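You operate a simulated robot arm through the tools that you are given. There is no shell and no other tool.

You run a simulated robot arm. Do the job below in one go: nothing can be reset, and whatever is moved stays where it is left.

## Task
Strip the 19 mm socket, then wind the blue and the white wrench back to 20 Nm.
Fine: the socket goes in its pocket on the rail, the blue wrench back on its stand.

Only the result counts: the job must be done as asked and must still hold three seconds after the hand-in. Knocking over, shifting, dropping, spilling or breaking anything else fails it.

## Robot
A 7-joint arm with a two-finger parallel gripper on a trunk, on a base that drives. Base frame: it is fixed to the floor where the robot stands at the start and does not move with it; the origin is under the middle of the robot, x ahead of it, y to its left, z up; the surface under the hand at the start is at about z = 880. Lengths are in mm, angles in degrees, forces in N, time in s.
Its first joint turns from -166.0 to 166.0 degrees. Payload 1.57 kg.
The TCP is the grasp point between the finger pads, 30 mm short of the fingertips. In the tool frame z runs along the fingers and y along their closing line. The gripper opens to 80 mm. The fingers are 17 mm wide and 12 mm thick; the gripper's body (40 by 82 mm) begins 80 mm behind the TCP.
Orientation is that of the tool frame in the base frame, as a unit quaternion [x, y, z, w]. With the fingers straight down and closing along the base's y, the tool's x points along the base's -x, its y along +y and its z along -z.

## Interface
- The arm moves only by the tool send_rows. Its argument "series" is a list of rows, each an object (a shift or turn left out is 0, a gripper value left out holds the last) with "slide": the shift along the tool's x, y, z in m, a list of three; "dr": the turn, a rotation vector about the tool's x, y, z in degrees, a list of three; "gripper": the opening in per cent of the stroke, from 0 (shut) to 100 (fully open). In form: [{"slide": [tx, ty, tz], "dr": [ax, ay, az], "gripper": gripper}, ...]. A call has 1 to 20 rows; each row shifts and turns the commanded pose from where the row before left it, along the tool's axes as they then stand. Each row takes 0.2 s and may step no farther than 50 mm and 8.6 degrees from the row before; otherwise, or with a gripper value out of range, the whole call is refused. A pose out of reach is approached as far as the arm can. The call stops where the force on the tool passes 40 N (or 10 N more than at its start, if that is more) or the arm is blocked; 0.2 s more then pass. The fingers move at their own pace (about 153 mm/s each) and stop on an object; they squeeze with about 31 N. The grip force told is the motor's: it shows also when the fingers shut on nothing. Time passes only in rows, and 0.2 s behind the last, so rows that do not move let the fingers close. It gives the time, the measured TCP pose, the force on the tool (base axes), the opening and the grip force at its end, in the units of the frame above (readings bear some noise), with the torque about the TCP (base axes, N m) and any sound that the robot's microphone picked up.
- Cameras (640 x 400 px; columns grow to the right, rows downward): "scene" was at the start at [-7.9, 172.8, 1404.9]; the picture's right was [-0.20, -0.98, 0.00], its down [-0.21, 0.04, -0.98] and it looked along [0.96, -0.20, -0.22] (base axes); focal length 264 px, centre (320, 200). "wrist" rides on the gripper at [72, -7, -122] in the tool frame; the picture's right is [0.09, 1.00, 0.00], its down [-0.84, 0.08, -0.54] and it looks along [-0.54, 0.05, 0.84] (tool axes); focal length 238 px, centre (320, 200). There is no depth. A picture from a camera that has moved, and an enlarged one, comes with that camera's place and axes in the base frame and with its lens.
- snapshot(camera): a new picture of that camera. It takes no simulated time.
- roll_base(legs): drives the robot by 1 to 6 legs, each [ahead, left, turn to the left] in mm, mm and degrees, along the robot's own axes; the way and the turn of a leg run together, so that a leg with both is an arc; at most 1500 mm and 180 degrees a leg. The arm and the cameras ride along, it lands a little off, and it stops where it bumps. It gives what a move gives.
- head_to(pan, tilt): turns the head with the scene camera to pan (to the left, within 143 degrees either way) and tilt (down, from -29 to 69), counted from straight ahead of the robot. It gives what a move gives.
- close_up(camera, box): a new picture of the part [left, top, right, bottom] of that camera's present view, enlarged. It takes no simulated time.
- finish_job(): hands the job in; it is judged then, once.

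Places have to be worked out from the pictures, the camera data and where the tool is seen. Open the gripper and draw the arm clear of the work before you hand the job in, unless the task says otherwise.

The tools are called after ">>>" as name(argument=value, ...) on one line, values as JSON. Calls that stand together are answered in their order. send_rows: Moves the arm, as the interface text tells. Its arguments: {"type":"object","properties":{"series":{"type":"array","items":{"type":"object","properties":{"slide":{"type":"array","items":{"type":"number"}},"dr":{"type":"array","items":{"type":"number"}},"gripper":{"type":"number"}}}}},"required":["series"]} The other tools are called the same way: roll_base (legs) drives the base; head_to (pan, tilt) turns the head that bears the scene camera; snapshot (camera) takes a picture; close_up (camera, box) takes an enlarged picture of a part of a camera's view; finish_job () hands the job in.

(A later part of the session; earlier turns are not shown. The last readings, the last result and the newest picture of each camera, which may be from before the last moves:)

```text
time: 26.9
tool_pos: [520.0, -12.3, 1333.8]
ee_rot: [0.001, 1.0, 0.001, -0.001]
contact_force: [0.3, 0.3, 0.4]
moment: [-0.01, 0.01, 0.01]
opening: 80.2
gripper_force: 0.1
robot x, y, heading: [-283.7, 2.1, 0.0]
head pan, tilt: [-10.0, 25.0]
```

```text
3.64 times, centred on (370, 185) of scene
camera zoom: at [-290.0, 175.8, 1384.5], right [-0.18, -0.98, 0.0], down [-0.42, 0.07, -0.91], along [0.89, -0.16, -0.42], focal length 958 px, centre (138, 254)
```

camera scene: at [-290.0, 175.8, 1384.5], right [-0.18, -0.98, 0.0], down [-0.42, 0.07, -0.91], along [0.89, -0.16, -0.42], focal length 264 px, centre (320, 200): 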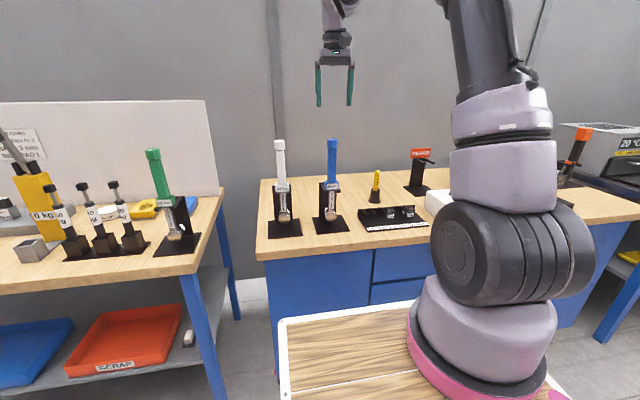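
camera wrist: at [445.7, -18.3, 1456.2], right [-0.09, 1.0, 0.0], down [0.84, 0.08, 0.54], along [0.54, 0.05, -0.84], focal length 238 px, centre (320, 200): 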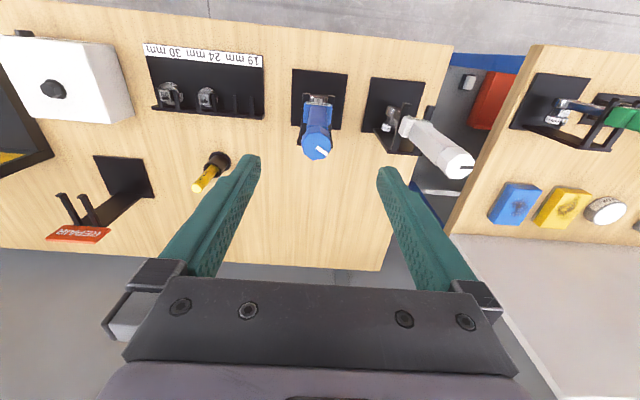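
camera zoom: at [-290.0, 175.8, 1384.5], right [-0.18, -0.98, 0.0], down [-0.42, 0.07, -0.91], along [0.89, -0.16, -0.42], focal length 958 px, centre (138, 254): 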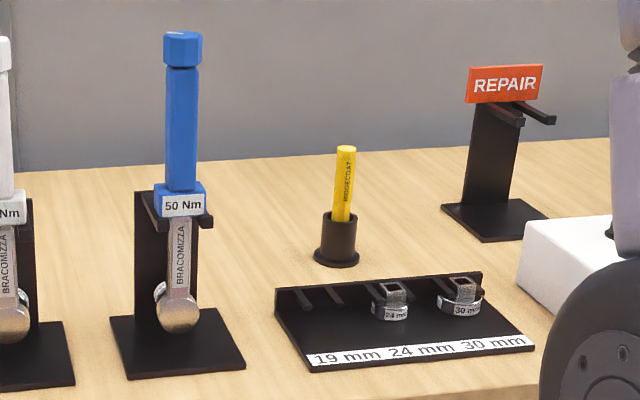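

Blue's axis comes out at about (537, -14), head centre z≈930, fork tips at x≈511; the 19 mm pocket is at y≈-174.5 with sockets sitting at x≈562. I back the base a bit more and tilt the tool to 75° in free space to test reach.

>>> send_rows(series=[{"slide": [0.04, 0, 0]}, {"slide": [0.04, 0, 0]}])

>>> roll_base(legs=[[-60, 0, 0]])

>>> send_rows(series=[{"slide": [-0.04, 0, 0.02]}, {"dr": [0, -8.34, 0]}, {"dr": [0, -8.34, 0]}, {"dr": [0, -8.34, 0]}, {"dr": [0, -8.34, 0]}, {"dr": [0, -8.34, 0]}, {"dr": [0, -8.34, 0]}, {"dr": [0, -8.34, 0]}, {"dr": [0, -8.34, 0]}, {"dr": [0, -8.34, 0]}, {}])

```text
time: 27.6
tool_pos: [436.8, -9.7, 1331.9]
ee_rot: [0.001, 1.0, -0.001, -0.001]
contact_force: [0.0, -0.1, -1.0]
moment: [0.02, 0.02, 0.0]
opening: 80.1
gripper_force: 0.1
robot x, y, heading: [-282.7, 3.1, 0.0]
head pan, tilt: [-10.0, 25.0]
```

```text
time: 28.5
tool_pos: [376.8, -11.1, 1332.1]
ee_rot: [0.001, 1.0, 0.001, -0.001]
contact_force: [-0.4, -0.3, 0.3]
moment: [-0.02, 0.0, 0.02]
opening: 79.9
gripper_force: 0.0
robot x, y, heading: [-342.7, 2.8, -0.2]
head pan, tilt: [-10.0, 25.0]
```

```text
time: 30.9
tool_pos: [415.7, -9.1, 1312.6]
ee_rot: [0.0, 0.793, 0.0, 0.609]
contact_force: [0.6, 0.3, 1.1]
moment: [-0.02, 0.03, 0.01]
opening: 79.8
gripper_force: 0.0
robot x, y, heading: [-344.0, -0.6, -0.5]
head pan, tilt: [-10.0, 25.0]
```

Reachable. Descending in front of blue, well clear of the fork tips.

>>> send_rows(series=[{"slide": [0.04347, 0, 0.01165]}, {"slide": [0.04347, 0, 0.01165]}, {"slide": [0.04347, 0, 0.01165]}, {"slide": [0.04347, 0, 0.01165]}, {"slide": [0.04347, 0, 0.01165]}, {}])

```text
time: 32.3
tool_pos: [414.4, -15.3, 1249.6]
ee_rot: [0.001, 0.794, -0.001, 0.608]
contact_force: [-0.8, -0.3, 0.1]
moment: [0.0, -0.01, -0.01]
opening: 80.1
gripper_force: 0.0
out of reach, approached as far as the arm can: row 2, 3, 4, 5
robot x, y, heading: [-343.9, -0.9, -0.2]
head pan, tilt: [-10.0, 25.0]
```

Too close for this attitude when low. I back the base by 120 mm and reach outward more.

>>> roll_base(legs=[[-120, 0, 0]])

>>> send_rows(series=[{"slide": [-0.01035, 0, 0.0386]}, {"slide": [-0.01035, 0, 0.0386]}, {"slide": [-0.01035, 0, 0.0386]}, {"slide": [0.0386, 0, 0.01035]}, {"slide": [0.0386, 0, 0.01035]}, {"slide": [0.0386, 0, 0.01035]}, {"slide": [0.0386, 0, 0.01035]}, {}])

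>>> snapshot(camera="scene")

```text
time: 33.5
tool_pos: [297.2, -15.0, 1249.9]
ee_rot: [0.001, 0.794, -0.001, 0.608]
contact_force: [-0.4, 0.4, 0.1]
moment: [0.0, 0.01, -0.01]
opening: 79.6
gripper_force: 0.1
robot x, y, heading: [-460.3, -2.7, -0.3]
head pan, tilt: [-10.0, 25.0]
```

```text
time: 35.4
tool_pos: [414.8, -13.8, 1250.2]
ee_rot: [0.002, 0.794, -0.002, 0.608]
contact_force: [-0.1, 0.7, -0.3]
moment: [-0.02, 0.02, 0.02]
opening: 80.0
gripper_force: 0.1
out of reach, approached as far as the arm can: row 4, 5, 6, 7
robot x, y, heading: [-460.9, -0.8, -0.1]
head pan, tilt: [-10.0, 25.0]
```

```text
taken
camera scene: at [-469.2, 176.1, 1384.5], right [-0.18, -0.98, 0.0], down [-0.42, 0.07, -0.91], along [0.89, -0.16, -0.42], focal length 264 px, centre (320, 200)
```

scene: 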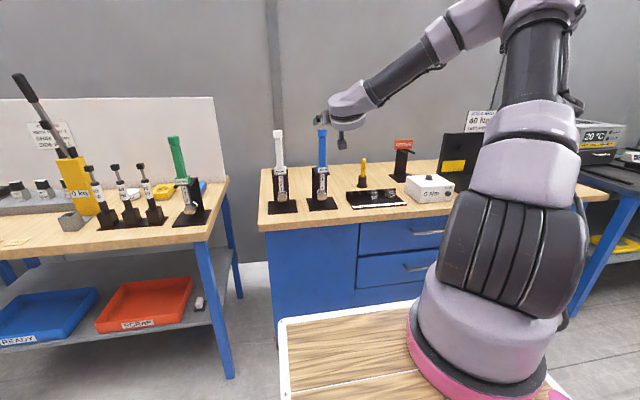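

At 75° the wrist can't go low. I test a 45° forward tilt at grip height instead, still in the free space in front of blue.

>>> send_rows(series=[{"dr": [0, 7.5, 0]}, {"dr": [0, 7.5, 0]}, {"dr": [0, 7.5, 0]}, {"dr": [0, 7.5, 0]}, {"slide": [0.0318, 0, 0.0318]}, {"slide": [0.0318, 0, 0.0318]}, {"slide": [0.0318, 0, 0.0318]}, {"slide": [0.0318, 0, 0.0318]}, {"slide": [0.0318, 0, 0.0318]}, {"slide": [0.0318, 0, 0.0318]}, {}])

>>> snapshot(camera="scene")

>>> snapshot(camera="wrist")

```text
time: 37.8
tool_pos: [413.4, -13.7, 979.4]
ee_rot: [0.0, 0.925, 0.0, 0.381]
contact_force: [0.4, -0.2, -0.4]
moment: [0.0, 0.03, 0.04]
opening: 80.0
gripper_force: 0.1
robot x, y, heading: [-458.9, 5.0, -0.2]
head pan, tilt: [-10.0, 25.0]
```

```text
taken
camera scene: at [-469.3, 176.1, 1384.4], right [-0.18, -0.98, 0.0], down [-0.42, 0.07, -0.91], along [0.89, -0.16, -0.42], focal length 264 px, centre (320, 200)
```

scene: 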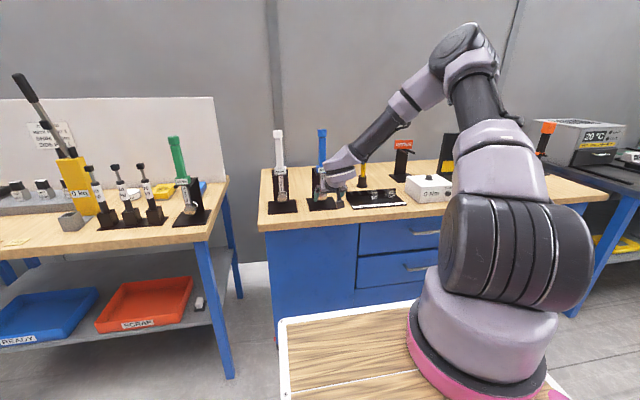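

```text
taken
camera wrist: at [276.2, -19.8, 1013.4], right [-0.06, 1.0, -0.07], down [0.21, 0.08, 0.97], along [0.98, 0.05, -0.22], focal length 238 px, centre (320, 200)
```

wrist: 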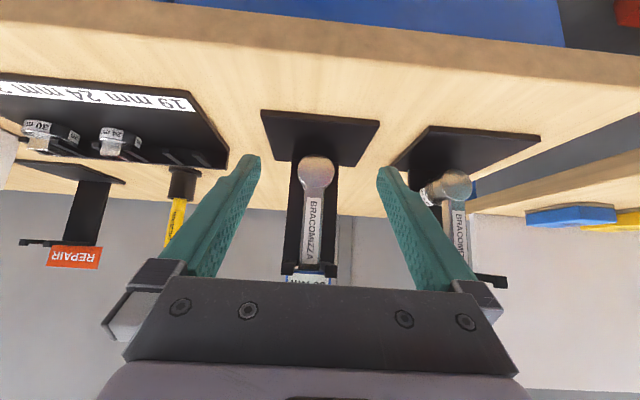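

45° tilt works at z≈979. A half-turn about the tool axis at 45° takes the wrench from upright to horizontal with drive down and handle toward the robot, so I test that spin empty first.

>>> send_rows(series=[{"dr": [0, 0, 8.57]}, {"dr": [0, 0, 8.57]}, {"dr": [0, 0, 8.57]}, {"dr": [0, 0, 8.57]}, {"dr": [0, 0, 8.57]}, {"dr": [0, 0, 8.57]}, {"dr": [0, 0, 8.57]}, {"dr": [0, 0, 8.57]}, {"dr": [0, 0, 8.57]}, {"dr": [0, 0, 8.57]}, {"dr": [0, 0, 8.57]}, {"dr": [0, 0, 8.57]}, {"dr": [0, 0, 8.57]}, {"dr": [0, 0, 8.57]}, {"dr": [0, 0, 8.57]}, {"dr": [0, 0, 8.57]}, {"dr": [0, 0, 8.57]}, {"dr": [0, 0, 8.57]}, {"dr": [0, 0, 8.57]}, {"dr": [0, 0, 8.57]}])

```text
time: 42.0
tool_pos: [526.9, -170.2, 1092.3]
ee_rot: [0.925, 0.086, 0.37, 0.016]
contact_force: [0.3, -0.2, 0.6]
moment: [-0.02, 0.0, 0.02]
opening: 80.2
gripper_force: 0.1
out of reach, approached as far as the arm can: row 14, 15, 16, 17, 18, 19, 20
robot x, y, heading: [-460.4, -1.0, -0.0]
head pan, tilt: [-10.0, 25.0]
```

The positive spin runs into a wrist limit past 120° and drifted. I spin back and then return to the spot before trying the other direction.

>>> send_rows(series=[{"dr": [0, 0, -8.57]}, {"dr": [0, 0, -8.57]}, {"dr": [0, 0, -8.57]}, {"dr": [0, 0, -8.57]}, {"dr": [0, 0, -8.57]}, {"dr": [0, 0, -8.57]}, {"dr": [0, 0, -8.57]}, {"dr": [0, 0, -8.57]}, {"dr": [0, 0, -8.57]}, {"dr": [0, 0, -8.57]}, {"dr": [0, 0, -8.57]}, {"dr": [0, 0, -8.57]}, {"dr": [0, 0, -8.57]}, {"dr": [0, 0, -8.57]}, {"dr": [0, 0, -8.57]}, {"dr": [0, 0, -8.57]}, {"dr": [0, 0, -8.57]}, {"dr": [0, 0, -8.57]}, {"dr": [0, 0, -8.57]}, {"dr": [0, 0, -8.57]}])

```text
time: 46.1
tool_pos: [525.4, -172.1, 1091.1]
ee_rot: [-0.001, 0.924, -0.001, 0.381]
contact_force: [-0.3, -0.7, 0.2]
moment: [-0.01, 0.01, 0.01]
opening: 80.0
gripper_force: 0.0
robot x, y, heading: [-458.0, 0.0, -0.2]
head pan, tilt: [-10.0, 25.0]
```

Back at roll 0. I shift back a bit toward the robot and test the negative spin.

>>> send_rows(series=[{"slide": [0.02, 0.03, -0.02]}, {"slide": [0.02, 0.03, -0.02]}, {"slide": [0.02, 0.03, -0.02]}, {"dr": [0, 0, -8.57]}, {"dr": [0, 0, -8.57]}, {"dr": [0, 0, -8.57]}, {"dr": [0, 0, -8.57]}, {"dr": [0, 0, -8.57]}, {"dr": [0, 0, -8.57]}, {"dr": [0, 0, -8.57]}, {"dr": [0, 0, -8.57]}, {"dr": [0, 0, -8.57]}, {"dr": [0, 0, -8.57]}, {"dr": [0, 0, -8.57]}, {"dr": [0, 0, -8.57]}, {"dr": [0, 0, -8.57]}, {"dr": [0, 0, -8.57]}, {"dr": [0, 0, -8.57]}, {"dr": [0, 0, -8.57]}, {"dr": [0, 0, -8.57]}])

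```text
time: 50.4
tool_pos: [440.3, -79.4, 1090.4]
ee_rot: [0.884, -0.272, 0.364, -0.112]
contact_force: [-0.4, -0.2, 0.3]
moment: [0.0, 0.02, -0.02]
opening: 79.9
gripper_force: 0.1
robot x, y, heading: [-464.3, 2.9, -0.2]
head pan, tilt: [-10.0, 25.0]
```

The negative spin works fine. I complete it to 180° and test descending to pocket height in front of the rail.

>>> send_rows(series=[{"dr": [0, 0, -8.57]}, {"dr": [0, 0, -8.57]}, {"dr": [0, 0, -8.57]}, {"dr": [0, 0, -8.57]}, {"slide": [-0.0265, 0, 0.0265]}, {"slide": [-0.0265, 0, 0.0265]}, {"slide": [-0.0265, 0, 0.0265]}, {"slide": [-0.0265, 0, 0.0265]}, {}])

>>> snapshot(camera="wrist")

>>> snapshot(camera="scene")

```text
time: 52.4
tool_pos: [440.6, -80.1, 942.4]
ee_rot: [0.924, 0.0, 0.382, 0.0]
contact_force: [0.6, -0.3, -0.4]
moment: [-0.01, -0.01, 0.02]
opening: 79.9
gripper_force: 0.1
robot x, y, heading: [-461.8, 0.5, -0.2]
head pan, tilt: [-10.0, 25.0]
```

```text
taken
camera wrist: at [406.2, -73.4, 1078.8], right [0.06, -1.0, 0.07], down [-0.98, -0.08, -0.21], along [0.21, -0.05, -0.98], focal length 238 px, centre (320, 200)
```

wrist: 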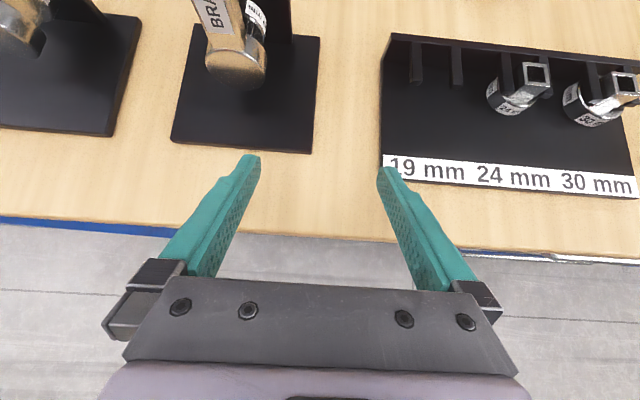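

```text
taken
camera scene: at [-469.3, 176.1, 1384.5], right [-0.18, -0.98, 0.0], down [-0.42, 0.07, -0.91], along [0.89, -0.16, -0.42], focal length 264 px, centre (320, 200)
```

scene: 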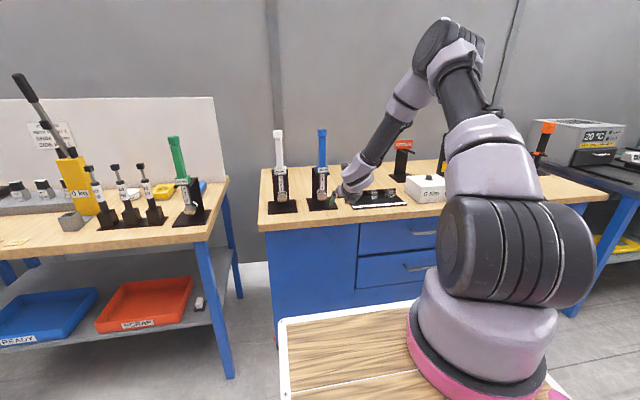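

This pose also gives a great look down on the pocket. Zooming for measurement of the pocket and of blue's head and socket.

>>> close_up(camera="wrist", box=[370, 20, 570, 200])

>>> close_up(camera="wrist", box=[160, 0, 330, 160])

```text
2.22 times, centred on (470, 110) of wrist
camera zoom: at [406.2, -73.4, 1078.8], right [0.06, -1.0, 0.07], down [-0.98, -0.08, -0.21], along [0.21, -0.05, -0.98], focal length 530 px, centre (-13, 400)
```

zoom: 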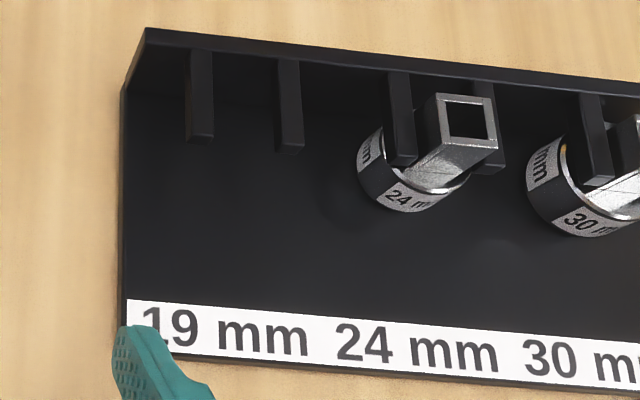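

```text
2.50 times, centred on (245, 80) of wrist
camera zoom: at [406.2, -73.4, 1078.8], right [0.06, -1.0, 0.07], down [-0.98, -0.08, -0.21], along [0.21, -0.05, -0.98], focal length 596 px, centre (508, 500)
```

zoom: 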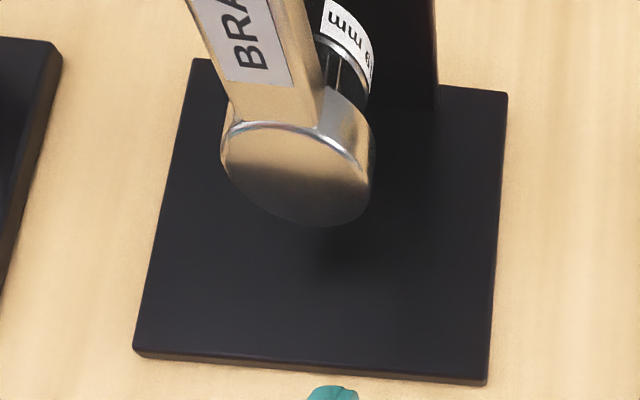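

The prong tops come out at z≈913, tips at x≈549, pocket centre y≈-172, and a seated socket's neck top at (561, 919.5). Now I raise, spin back to roll 0, and then adjust the base.

>>> send_rows(series=[{"slide": [0.0265, 0, -0.0265]}, {"slide": [0.0265, 0, -0.0265]}, {"slide": [0.0265, 0, -0.0265]}, {"slide": [0.0265, 0, -0.0265]}, {"dr": [0, 0, 8.57]}, {"dr": [0, 0, 8.57]}, {"dr": [0, 0, 8.57]}, {"dr": [0, 0, 8.57]}, {"dr": [0, 0, 8.57]}, {"dr": [0, 0, 8.57]}, {"dr": [0, 0, 8.57]}, {"dr": [0, 0, 8.57]}, {"dr": [0, 0, 8.57]}, {"dr": [0, 0, 8.57]}, {"dr": [0, 0, 8.57]}, {"dr": [0, 0, 8.57]}, {"dr": [0, 0, 8.57]}, {"dr": [0, 0, 8.57]}, {"dr": [0, 0, 8.57]}, {"dr": [0, 0, 8.57]}])

>>> send_rows(series=[{"dr": [0, 0, 8.57]}, {"dr": [0, 0, 8.57]}, {"dr": [0, 0, 8.57]}, {"dr": [0, 0, 8.57]}, {"dr": [0, 0, 8.57]}, {"slide": [0.03, 0.03, -0.005]}, {"slide": [0.03, 0.036, -0.005]}, {"slide": [0.03, 0, 0.005]}, {}])

```text
time: 56.5
tool_pos: [440.6, -80.9, 1090.5]
ee_rot: [-0.336, 0.861, -0.139, 0.355]
contact_force: [0.1, -0.5, 0.3]
moment: [0.01, 0.0, -0.02]
opening: 80.3
gripper_force: 0.1
robot x, y, heading: [-459.5, 3.2, -0.1]
head pan, tilt: [-10.0, 25.0]
```

```text
time: 58.5
tool_pos: [374.8, -17.2, 1031.9]
ee_rot: [0.001, 0.924, 0.0, 0.381]
contact_force: [0.1, -0.9, -0.6]
moment: [0.01, -0.03, 0.0]
opening: 80.2
gripper_force: 0.1
robot x, y, heading: [-456.9, 1.6, -0.1]
head pan, tilt: [-10.0, 25.0]
```

Roll 0 restored in front of blue. I drive the base 55 mm forward (hand stays short of the stand) and look.

>>> roll_base(legs=[[55, 0, 0]])

>>> snapshot(camera="wrist")

>>> close_up(camera="wrist", box=[260, 80, 380, 290])

```text
time: 59.5
tool_pos: [430.1, -17.1, 1031.5]
ee_rot: [0.001, 0.925, 0.0, 0.38]
contact_force: [0.3, -0.4, 0.0]
moment: [-0.03, -0.01, -0.01]
opening: 80.2
gripper_force: 0.0
robot x, y, heading: [-406.5, -2.9, -0.3]
head pan, tilt: [-10.0, 25.0]
```

```text
taken
camera wrist: at [293.4, -23.8, 1067.3], right [-0.06, 1.0, -0.07], down [0.21, 0.08, 0.97], along [0.98, 0.05, -0.22], focal length 238 px, centre (320, 200)
```

wrist: 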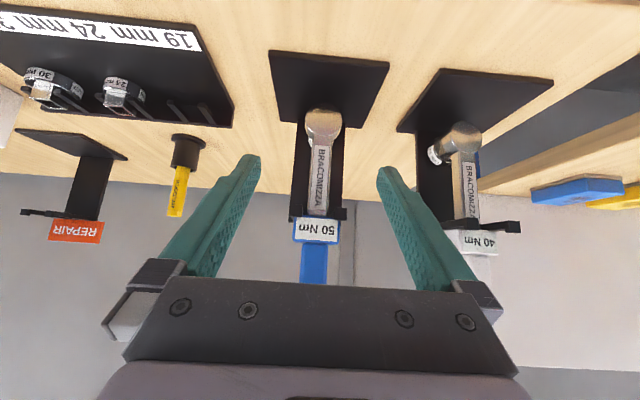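

```text
1.90 times, centred on (320, 185) of wrist
camera zoom: at [293.4, -23.8, 1067.3], right [-0.06, 1.0, -0.07], down [0.21, 0.08, 0.97], along [0.98, 0.05, -0.22], focal length 454 px, centre (320, 229)
```

zoom: 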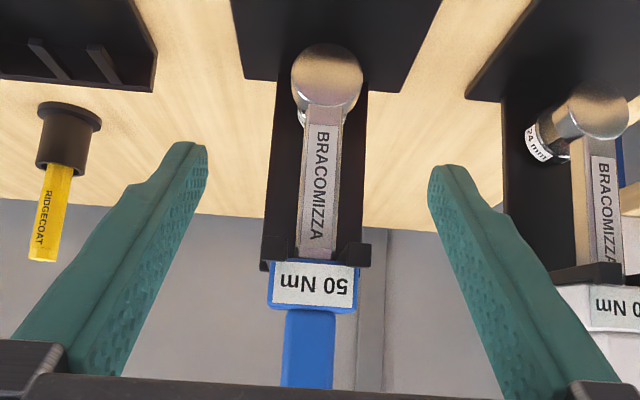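

Shaft sits at y≈-13.7 by this view too. I narrow the opening, go down to z≈980 and forward to x≈500, then check before closing on the shaft.

>>> send_rows(series=[{"slide": [0.0182, 0.0017, 0.0182], "gripper": 58}, {"slide": [0.0182, 0.0017, 0.0182]}, {"slide": [-0.02475, 0, 0.02475]}, {"slide": [-0.02475, 0, 0.02475]}, {}])

>>> snapshot(camera="wrist")

>>> close_up(camera="scene", box=[290, 120, 370, 220])

```text
time: 60.7
tool_pos: [502.3, -12.6, 981.6]
ee_rot: [0.0, 0.925, 0.0, 0.381]
contact_force: [-0.3, 0.1, 0.9]
moment: [-0.01, 0.02, 0.01]
opening: 46.3
gripper_force: 0.0
robot x, y, heading: [-404.3, 1.6, -0.4]
head pan, tilt: [-10.0, 25.0]
```

```text
taken
camera wrist: at [364.3, -18.7, 1016.5], right [-0.06, 1.0, -0.07], down [0.21, 0.08, 0.97], along [0.98, 0.05, -0.22], focal length 238 px, centre (320, 200)
```

wrist: 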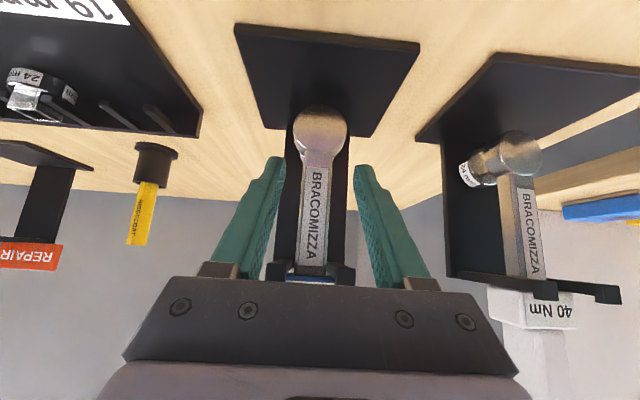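

```text
4.00 times, centred on (330, 170) of scene
camera zoom: at [-413.6, 175.9, 1384.5], right [-0.18, -0.98, 0.0], down [-0.42, 0.07, -0.91], along [0.89, -0.16, -0.42], focal length 1054 px, centre (280, 320)
```

zoom: 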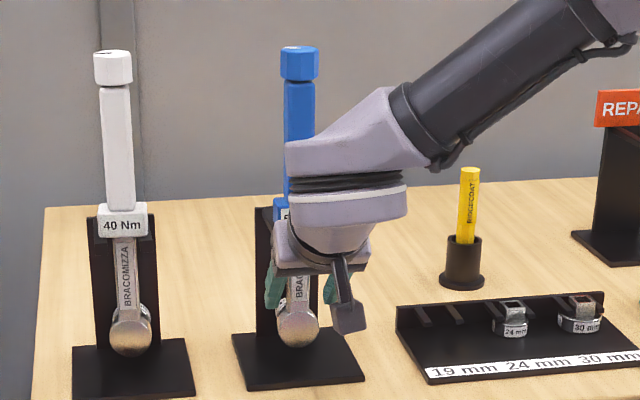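

Fingers straddle the shaft evenly. I advance 20 mm and close on it.

>>> send_rows(series=[{"slide": [-0.0141, 0, 0.0141]}, {"gripper": 0}, {}, {}])

>>> snapshot(camera="wrist")

```text
time: 61.7
tool_pos: [521.5, -13.9, 979.5]
ee_rot: [0.0, 0.924, 0.0, 0.382]
contact_force: [0.2, -1.7, -0.4]
moment: [0.0, -0.03, -0.08]
opening: 21.7
gripper_force: 31.1
robot x, y, heading: [-405.3, 2.7, -0.0]
head pan, tilt: [-10.0, 25.0]
```

```text
taken
camera wrist: at [384.1, -18.9, 1015.6], right [-0.06, 1.0, -0.07], down [0.21, 0.08, 0.97], along [0.98, 0.05, -0.22], focal length 238 px, centre (320, 200)
```

wrist: 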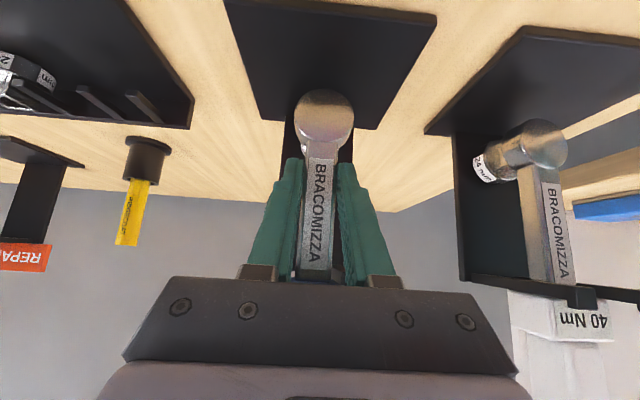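

Gripped, 21.7 mm wide. Lift 10 mm and read the load.

>>> send_rows(series=[{"slide": [-0.0035, 0, -0.0035]}, {"slide": [-0.0036, 0, -0.0036]}, {}])

>>> close_up(camera="wrist", box=[220, 80, 420, 290])

>>> close_up(camera="scene", box=[290, 120, 370, 220])

```text
time: 62.5
tool_pos: [522.5, -14.6, 990.1]
ee_rot: [0.001, 0.924, -0.001, 0.382]
contact_force: [0.8, 0.0, -9.1]
moment: [-0.05, 0.24, -0.02]
opening: 21.8
gripper_force: 30.8
robot x, y, heading: [-409.7, 0.9, 0.1]
head pan, tilt: [-10.0, 25.0]
```

```text
1.90 times, centred on (320, 185) of wrist
camera zoom: at [384.1, -19.8, 1025.7], right [-0.06, 1.0, -0.07], down [0.21, 0.08, 0.97], along [0.98, 0.05, -0.22], focal length 454 px, centre (320, 229)
```

zoom: 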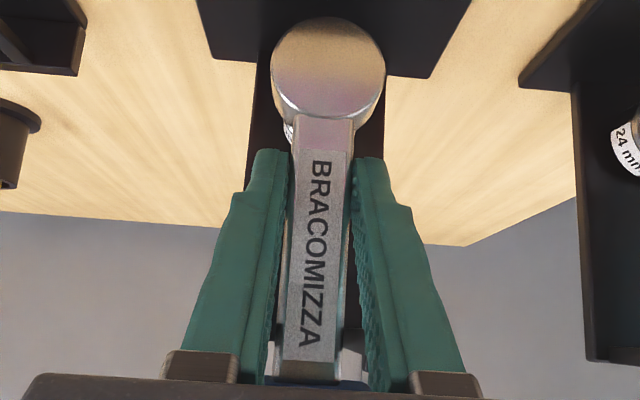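

```text
4.00 times, centred on (330, 170) of scene
camera zoom: at [-413.1, 176.0, 1384.5], right [-0.18, -0.98, 0.0], down [-0.42, 0.07, -0.91], along [0.89, -0.16, -0.42], focal length 1054 px, centre (280, 320)
```

zoom: 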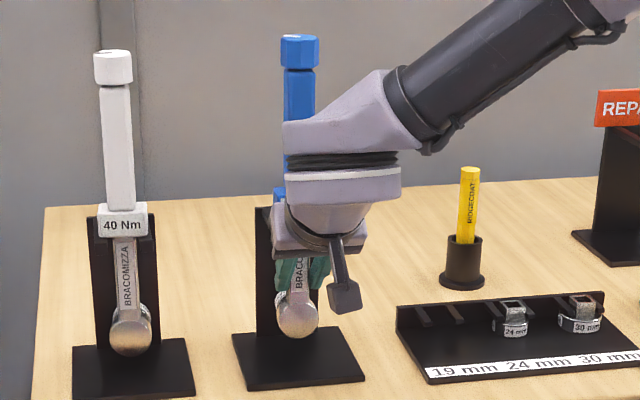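

The wrench weighs about 0.9 kg and hangs free. I pull it straight back 85 mm off the fork.

>>> send_rows(series=[{"slide": [0.0075, 0, -0.0075]}, {"slide": [0.0175, 0, -0.0175]}, {"slide": [0.0175, 0, -0.0175]}, {"slide": [0.0175, 0, -0.0175]}, {}])

>>> snapshot(camera="wrist")

>>> close_up(camera="scene", box=[290, 120, 370, 220])

```text
time: 63.7
tool_pos: [435.9, -15.9, 991.3]
ee_rot: [0.001, 0.924, 0.0, 0.381]
contact_force: [0.2, 0.3, -8.6]
moment: [0.01, 0.2, -0.01]
opening: 21.7
gripper_force: 31.1
robot x, y, heading: [-400.8, 3.3, -0.1]
head pan, tilt: [-10.0, 25.0]
```

```text
taken
camera wrist: at [298.6, -21.3, 1025.6], right [-0.06, 1.0, -0.07], down [0.21, 0.08, 0.97], along [0.98, 0.05, -0.22], focal length 238 px, centre (320, 200)
```

wrist: 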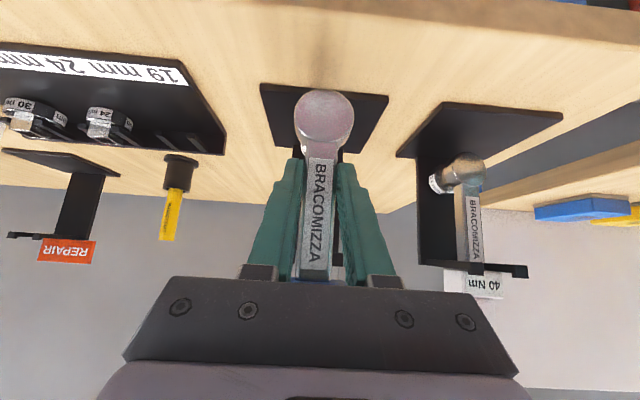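

```text
4.00 times, centred on (330, 170) of scene
camera zoom: at [-413.1, 175.9, 1384.5], right [-0.18, -0.98, 0.0], down [-0.42, 0.07, -0.91], along [0.89, -0.16, -0.42], focal length 1054 px, centre (280, 320)
```

zoom: 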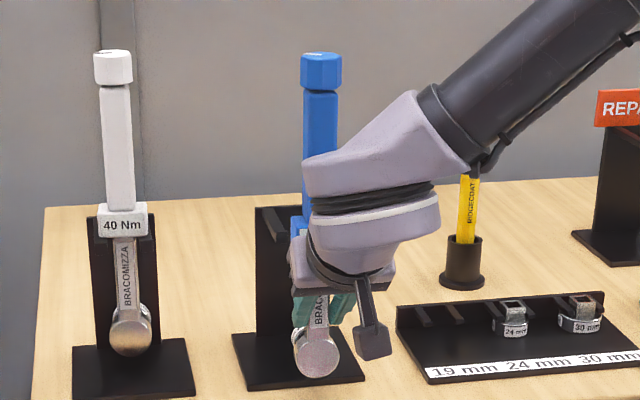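

Free of the stand. I raise and shift to clear space, then begin the half-turn gently, checking for slip.

>>> send_rows(series=[{"slide": [-0.0165, -0.025, -0.0165]}, {"slide": [-0.0165, -0.025, -0.0165]}, {"slide": [-0.0165, -0.025, -0.0165]}, {"dr": [0, 0, -6]}, {"dr": [0, 0, -6]}, {"dr": [0, 0, -6]}, {"dr": [0, 0, -6]}, {"dr": [0, 0, -6]}, {"dr": [0, 0, -6]}, {"dr": [0, 0, -6]}, {"dr": [0, 0, -6]}, {"dr": [0, 0, -6]}, {"dr": [0, 0, -6]}, {}])

>>> snapshot(camera="wrist")

>>> snapshot(camera="scene")

```text
time: 66.7
tool_pos: [435.4, -89.4, 1060.4]
ee_rot: [-0.461, 0.801, -0.192, 0.33]
contact_force: [-0.3, 0.7, -9.2]
moment: [-0.24, 0.12, 0.02]
opening: 22.0
gripper_force: 30.3
robot x, y, heading: [-407.1, -4.2, -0.2]
head pan, tilt: [-10.0, 25.0]
```

```text
taken
camera wrist: at [328.3, -154.4, 1124.7], right [-0.64, 0.42, -0.64], down [-0.13, 0.76, 0.63], along [0.75, 0.49, -0.44], focal length 238 px, centre (320, 200)
```

wrist: 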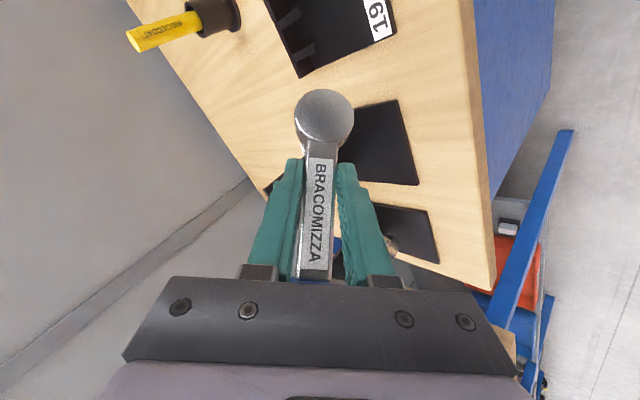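

```text
taken
camera scene: at [-413.2, 175.9, 1384.5], right [-0.18, -0.98, 0.0], down [-0.42, 0.07, -0.91], along [0.89, -0.16, -0.42], focal length 264 px, centre (320, 200)
```

scene: 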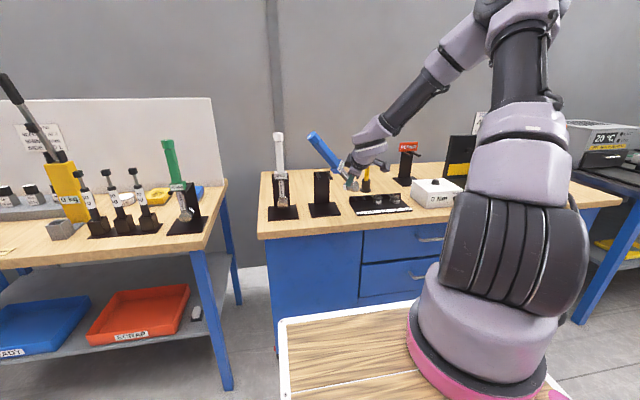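

No slip: the head is at the same place in the wrist view. I continue the remaining 120°.

>>> send_rows(series=[{"dr": [0, 0, -7.5]}, {"dr": [0, 0, -7.5]}, {"dr": [0, 0, -7.5]}, {"dr": [0, 0, -7.5]}, {"dr": [0, 0, -7.5]}, {"dr": [0, 0, -7.5]}, {"dr": [0, 0, -7.5]}, {"dr": [0, 0, -7.5]}, {"dr": [0, 0, -7.5]}, {"dr": [0, 0, -7.5]}, {"dr": [0, 0, -7.5]}, {"dr": [0, 0, -7.5]}, {"dr": [0, 0, -7.5]}, {"dr": [0, 0, -7.5]}, {"dr": [0, 0, -7.5]}, {"dr": [0, 0, -7.5]}, {}])

>>> snapshot(camera="wrist")

>>> snapshot(camera="scene")

>>> close_up(camera="scene", box=[300, 100, 420, 220])

```text
time: 70.3
tool_pos: [437.0, -89.2, 1060.7]
ee_rot: [0.925, 0.001, 0.381, 0.001]
contact_force: [0.0, -0.6, -8.4]
moment: [0.0, -0.18, 0.01]
opening: 21.9
gripper_force: 31.1
robot x, y, heading: [-408.2, 2.9, 0.0]
head pan, tilt: [-10.0, 25.0]
```

```text
taken
camera wrist: at [400.5, -82.1, 1197.0], right [0.06, -1.0, 0.07], down [-0.98, -0.08, -0.2], along [0.21, -0.05, -0.98], focal length 238 px, centre (320, 200)
```

wrist: 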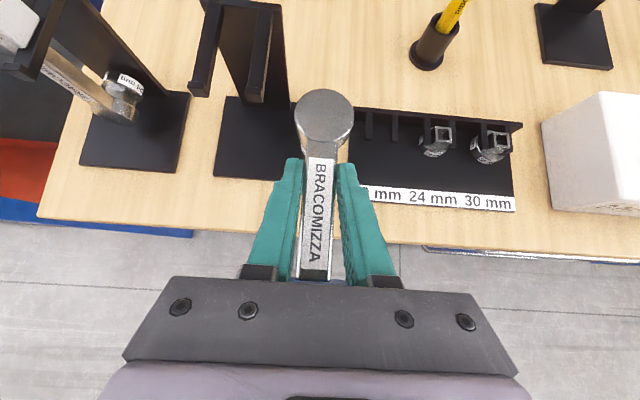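

```text
taken
camera scene: at [-413.2, 175.9, 1384.5], right [-0.18, -0.98, 0.0], down [-0.42, 0.07, -0.91], along [0.89, -0.16, -0.42], focal length 264 px, centre (320, 200)
```

scene: 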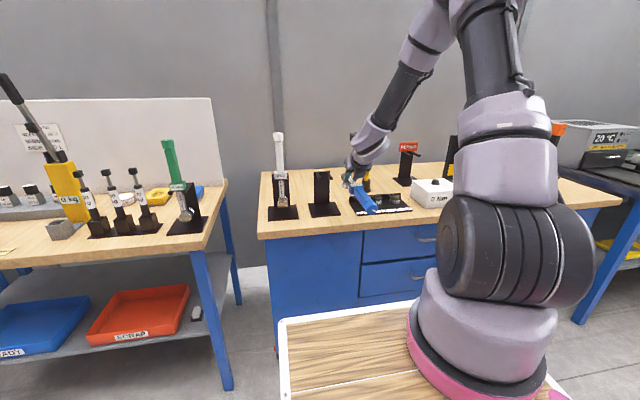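

```text
3.33 times, centred on (360, 160) of scene
camera zoom: at [-413.2, 175.9, 1384.5], right [-0.18, -0.98, 0.0], down [-0.42, 0.07, -0.91], along [0.89, -0.16, -0.42], focal length 878 px, centre (187, 333)
```

zoom: 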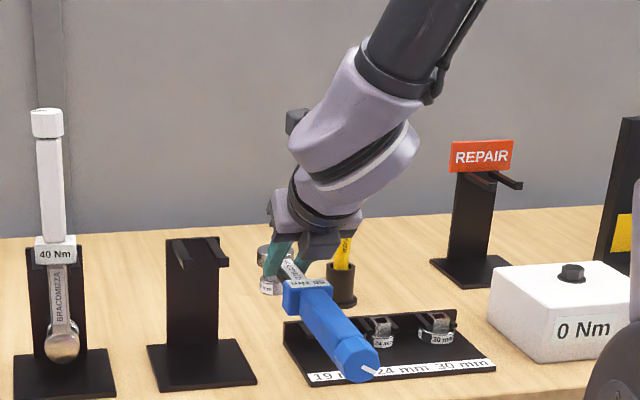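

The wrench is horizontal, drive down, COM almost at the grip. Head centre is about 50.8 mm ahead of the TCP. I move in front of the 19 mm pocket at a safe height.

>>> send_rows(series=[{"slide": [-0.0113, 0.028, 0.0264]}, {"slide": [-0.0113, 0.028, 0.0264]}, {"slide": [-0.0113, 0.028, 0.0264]}, {}])

>>> snapshot(camera="wrist")

>>> close_up(camera="scene", box=[320, 140, 440, 230])

```text
time: 71.3
tool_pos: [469.3, -175.3, 981.4]
ee_rot: [0.925, 0.0, 0.38, 0.0]
contact_force: [0.0, -0.2, -9.0]
moment: [-0.02, -0.14, 0.01]
opening: 21.7
gripper_force: 30.9
robot x, y, heading: [-402.6, 6.9, -0.2]
head pan, tilt: [-10.0, 25.0]
```

```text
taken
camera wrist: at [433.2, -167.7, 1117.2], right [0.06, -1.0, 0.07], down [-0.98, -0.07, -0.21], along [0.21, -0.05, -0.98], focal length 238 px, centre (320, 200)
```

wrist: 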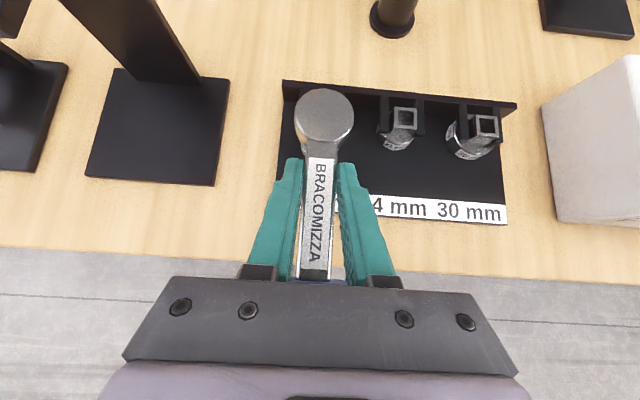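

```text
4.44 times, centred on (380, 185) of scene
camera zoom: at [-413.2, 175.9, 1384.5], right [-0.18, -0.98, 0.0], down [-0.42, 0.07, -0.91], along [0.89, -0.16, -0.42], focal length 1171 px, centre (53, 267)
```

zoom: 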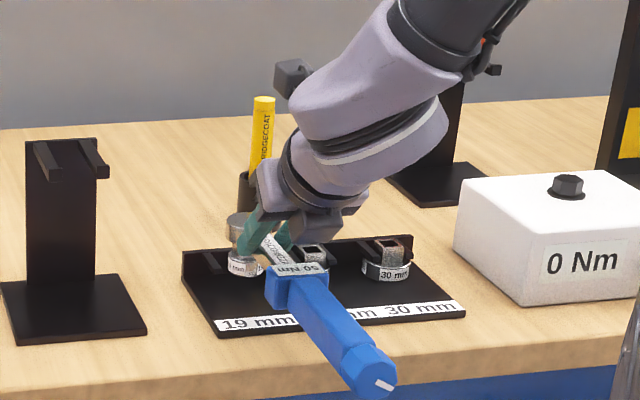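

Zooming in to check socket height and lateral alignment with the prongs.

>>> close_up(camera="wrist", box=[260, 70, 440, 190])

>>> close_up(camera="scene", box=[348, 184, 384, 210])

```text
3.33 times, centred on (350, 130) of wrist
camera zoom: at [433.2, -167.7, 1117.2], right [0.06, -1.0, 0.07], down [-0.98, -0.07, -0.21], along [0.21, -0.05, -0.98], focal length 794 px, centre (220, 433)
```

zoom: 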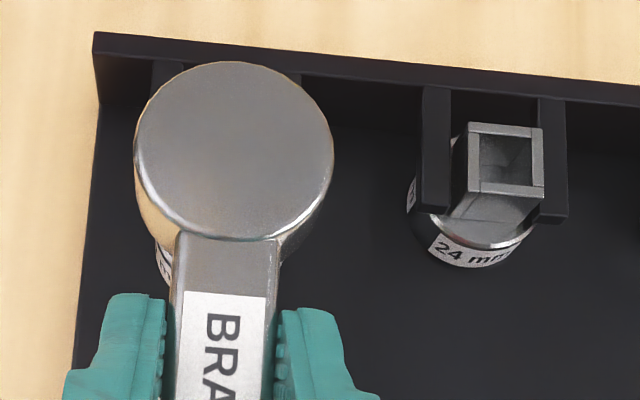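

```text
15.38 times, centred on (366, 197) of scene
camera zoom: at [-413.2, 175.9, 1384.5], right [-0.18, -0.98, 0.0], down [-0.42, 0.07, -0.91], along [0.89, -0.16, -0.42], focal length 4055 px, centre (-388, 246)
```

zoom: 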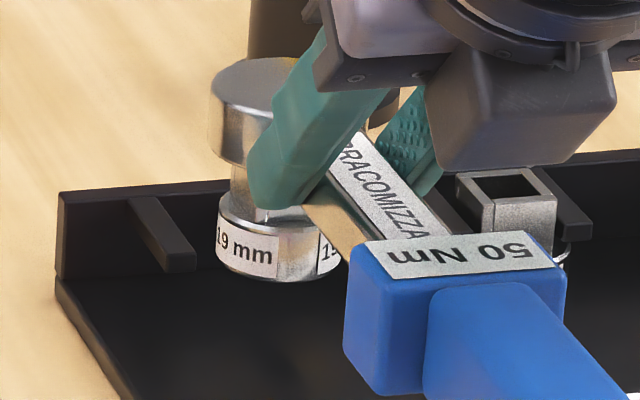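

Excellent view: the socket reads 19 mm, its bottom is ~53 mm below the TCP, and the head centre is within 1 mm of the pocket line in y. I lower most of the way in front of the prongs.

>>> send_rows(series=[{"slide": [-0.0138, -0.001, 0.0138]}, {"slide": [-0.0138, 0, 0.0138]}, {}])

>>> close_up(camera="scene", box=[348, 184, 384, 214])

>>> close_up(camera="wrist", box=[260, 70, 440, 190])

```text
time: 72.1
tool_pos: [466.7, -174.2, 942.5]
ee_rot: [0.924, -0.002, 0.383, 0.002]
contact_force: [-1.7, 0.0, 12.1]
moment: [-0.05, -0.97, 0.03]
opening: 21.5
gripper_force: 30.9
robot x, y, heading: [-403.2, 0.4, -0.3]
head pan, tilt: [-10.0, 25.0]
```

```text
13.33 times, centred on (366, 199) of scene
camera zoom: at [-414.1, 176.0, 1384.4], right [-0.18, -0.98, 0.0], down [-0.42, 0.07, -0.91], along [0.89, -0.16, -0.42], focal length 3514 px, centre (-293, 213)
```

zoom: 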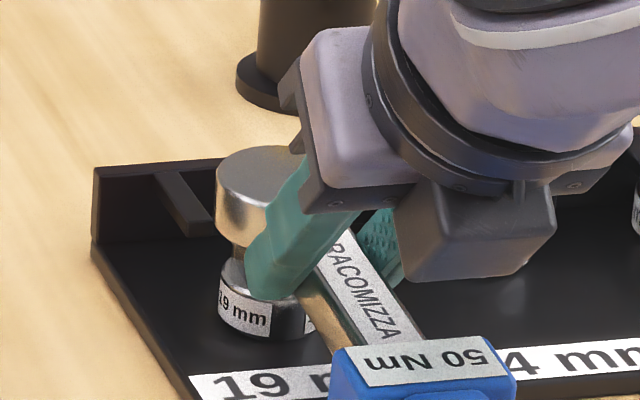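

```text
3.33 times, centred on (350, 130) of wrist
camera zoom: at [432.1, -166.0, 1079.0], right [0.06, -1.0, 0.07], down [-0.98, -0.07, -0.21], along [0.21, -0.05, -0.98], focal length 794 px, centre (220, 433)
```

zoom: 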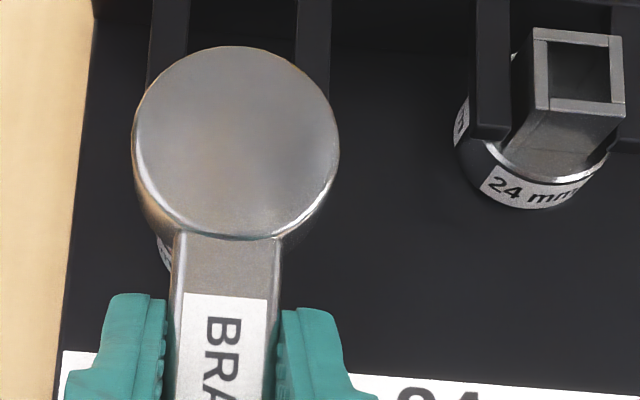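

Contact with the plate is felt at TCP z≈942.5. I raise 2 mm and check the load is back to the wrench's weight.

>>> send_rows(series=[{"slide": [0.0014, 0, -0.0014]}, {}])

>>> close_up(camera="wrist", box=[260, 70, 440, 190])

>>> close_up(camera="scene", box=[348, 184, 384, 214])

```text
time: 72.7
tool_pos: [467.4, -173.7, 942.5]
ee_rot: [0.925, 0.0, 0.38, 0.0]
contact_force: [0.8, -0.6, -2.4]
moment: [-0.04, -0.52, -0.01]
opening: 21.8
gripper_force: 31.1
robot x, y, heading: [-405.4, 2.8, 0.1]
head pan, tilt: [-10.0, 25.0]
```

```text
3.33 times, centred on (350, 130) of wrist
camera zoom: at [431.7, -166.3, 1079.2], right [0.06, -1.0, 0.06], down [-0.98, -0.07, -0.2], along [0.21, -0.05, -0.98], focal length 794 px, centre (220, 433)
```

zoom: 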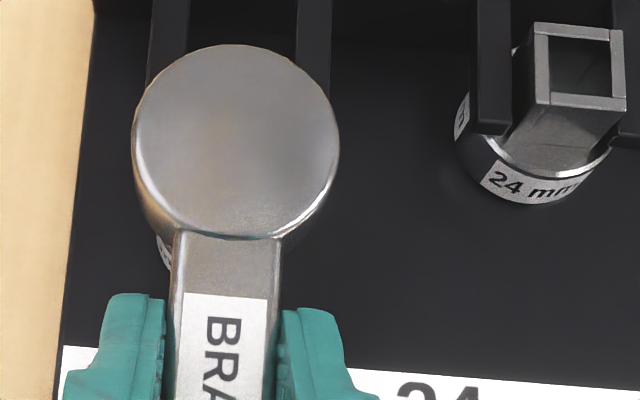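

```text
13.33 times, centred on (366, 199) of scene
camera zoom: at [-413.3, 175.9, 1384.5], right [-0.18, -0.98, 0.0], down [-0.42, 0.07, -0.91], along [0.89, -0.16, -0.42], focal length 3514 px, centre (-293, 213)
```

zoom: 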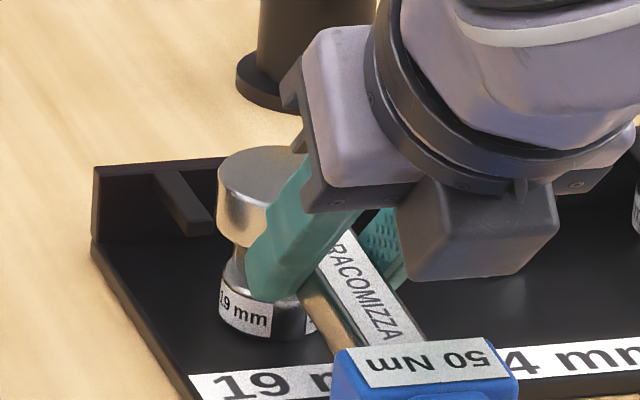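

Still partly resting on the plate. Raise another 2 mm.

>>> send_rows(series=[{"slide": [0.0014, 0, -0.0014]}, {}])

>>> close_up(camera="scene", box=[348, 184, 384, 214])

```text
time: 73.3
tool_pos: [467.3, -173.4, 945.4]
ee_rot: [0.924, -0.001, 0.382, 0.001]
contact_force: [0.6, 0.1, -9.1]
moment: [-0.01, -0.18, 0.0]
opening: 21.8
gripper_force: 31.3
robot x, y, heading: [-408.5, -5.0, 0.2]
head pan, tilt: [-10.0, 25.0]
```

```text
13.33 times, centred on (366, 199) of scene
camera zoom: at [-413.2, 175.9, 1384.5], right [-0.18, -0.98, 0.0], down [-0.42, 0.07, -0.91], along [0.89, -0.16, -0.42], focal length 3514 px, centre (-293, 213)
```

zoom: 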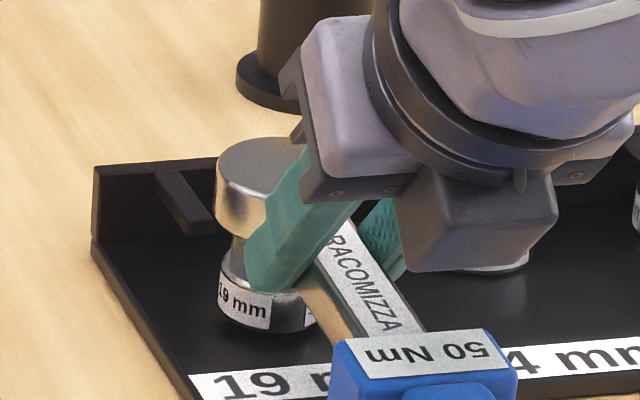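

Free with ~1–2 mm clearance, and aligned within 0.5 mm. I slide forward 24 mm slowly, watching forces.

>>> send_rows(series=[{"slide": [0.0042, 0, 0.0042]}, {"slide": [0.0042, 0, 0.0042]}, {"slide": [0.0042, 0, 0.0042]}, {"slide": [0.0042, 0, 0.0042]}, {}])

>>> close_up(camera="scene", box=[348, 184, 384, 214])

>>> close_up(camera="wrist", box=[260, 70, 440, 190])

```text
time: 74.5
tool_pos: [490.3, -174.1, 946.0]
ee_rot: [0.924, -0.002, 0.381, 0.001]
contact_force: [-19.5, -10.0, -8.1]
moment: [-0.4, 0.41, -0.42]
opening: 21.9
gripper_force: 31.0
robot x, y, heading: [-408.1, -0.5, 0.2]
head pan, tilt: [-10.0, 25.0]
```

```text
13.33 times, centred on (366, 199) of scene
camera zoom: at [-414.0, 175.4, 1384.5], right [-0.18, -0.98, 0.0], down [-0.42, 0.07, -0.91], along [0.89, -0.16, -0.42], focal length 3514 px, centre (-293, 213)
```

zoom: 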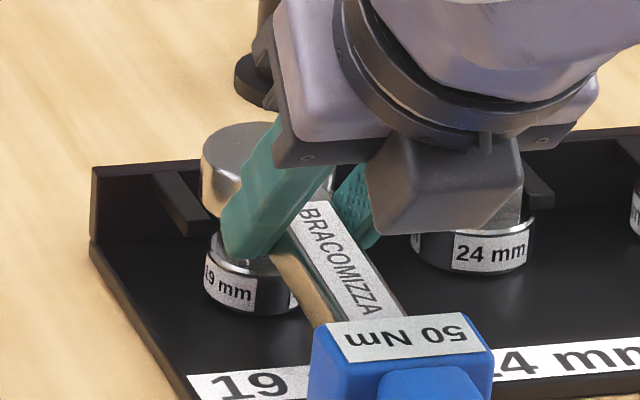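

```text
3.33 times, centred on (350, 130) of wrist
camera zoom: at [455.2, -166.6, 1081.9], right [0.06, -1.0, 0.07], down [-0.98, -0.07, -0.2], along [0.21, -0.05, -0.98], focal length 794 px, centre (220, 433)
```

zoom: 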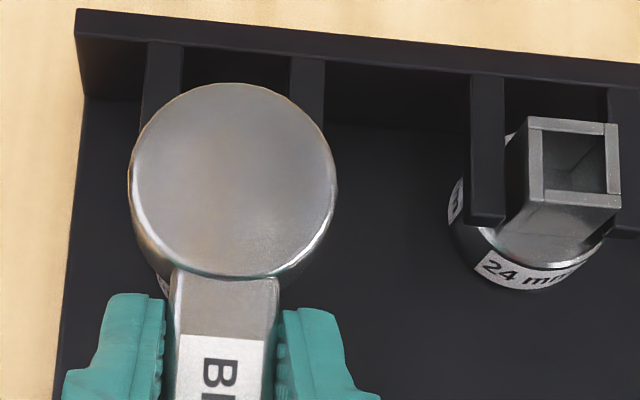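

The socket body hits the prong tips — it is a bit too high or tilted. I back off 8 mm and zoom on the whole wrench to judge its tilt.

>>> send_rows(series=[{"slide": [-0.0057, 0, -0.0057]}, {}])

>>> close_up(camera="scene", box=[345, 180, 415, 250])

>>> close_up(camera="scene", box=[346, 184, 386, 214])

```text
time: 75.1
tool_pos: [484.8, -171.1, 945.5]
ee_rot: [0.924, -0.001, 0.382, 0.0]
contact_force: [0.2, -0.4, -8.3]
moment: [0.01, -0.23, -0.03]
opening: 21.8
gripper_force: 30.9
robot x, y, heading: [-404.0, -1.6, -0.4]
head pan, tilt: [-10.0, 25.0]
```

```text
5.71 times, centred on (380, 215) of scene
camera zoom: at [-413.0, 176.0, 1384.5], right [-0.18, -0.98, 0.0], down [-0.42, 0.07, -0.91], along [0.89, -0.16, -0.42], focal length 1506 px, centre (-23, 114)
```

zoom: 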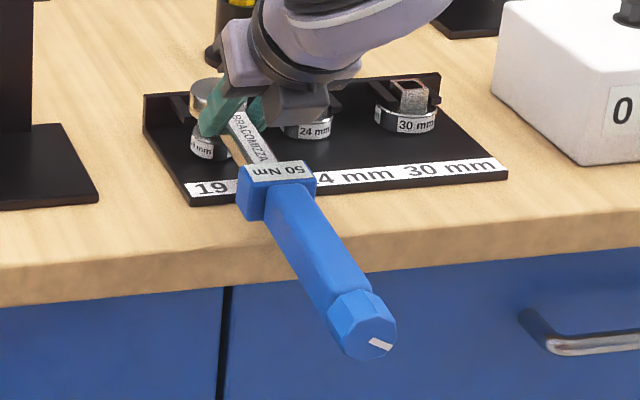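

```text
13.33 times, centred on (366, 199) of scene
camera zoom: at [-413.0, 176.0, 1384.5], right [-0.18, -0.98, 0.0], down [-0.42, 0.07, -0.91], along [0.89, -0.16, -0.42], focal length 3514 px, centre (-293, 213)
```

zoom: 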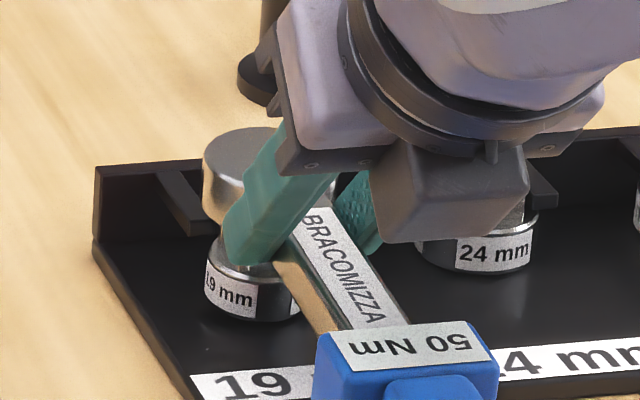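

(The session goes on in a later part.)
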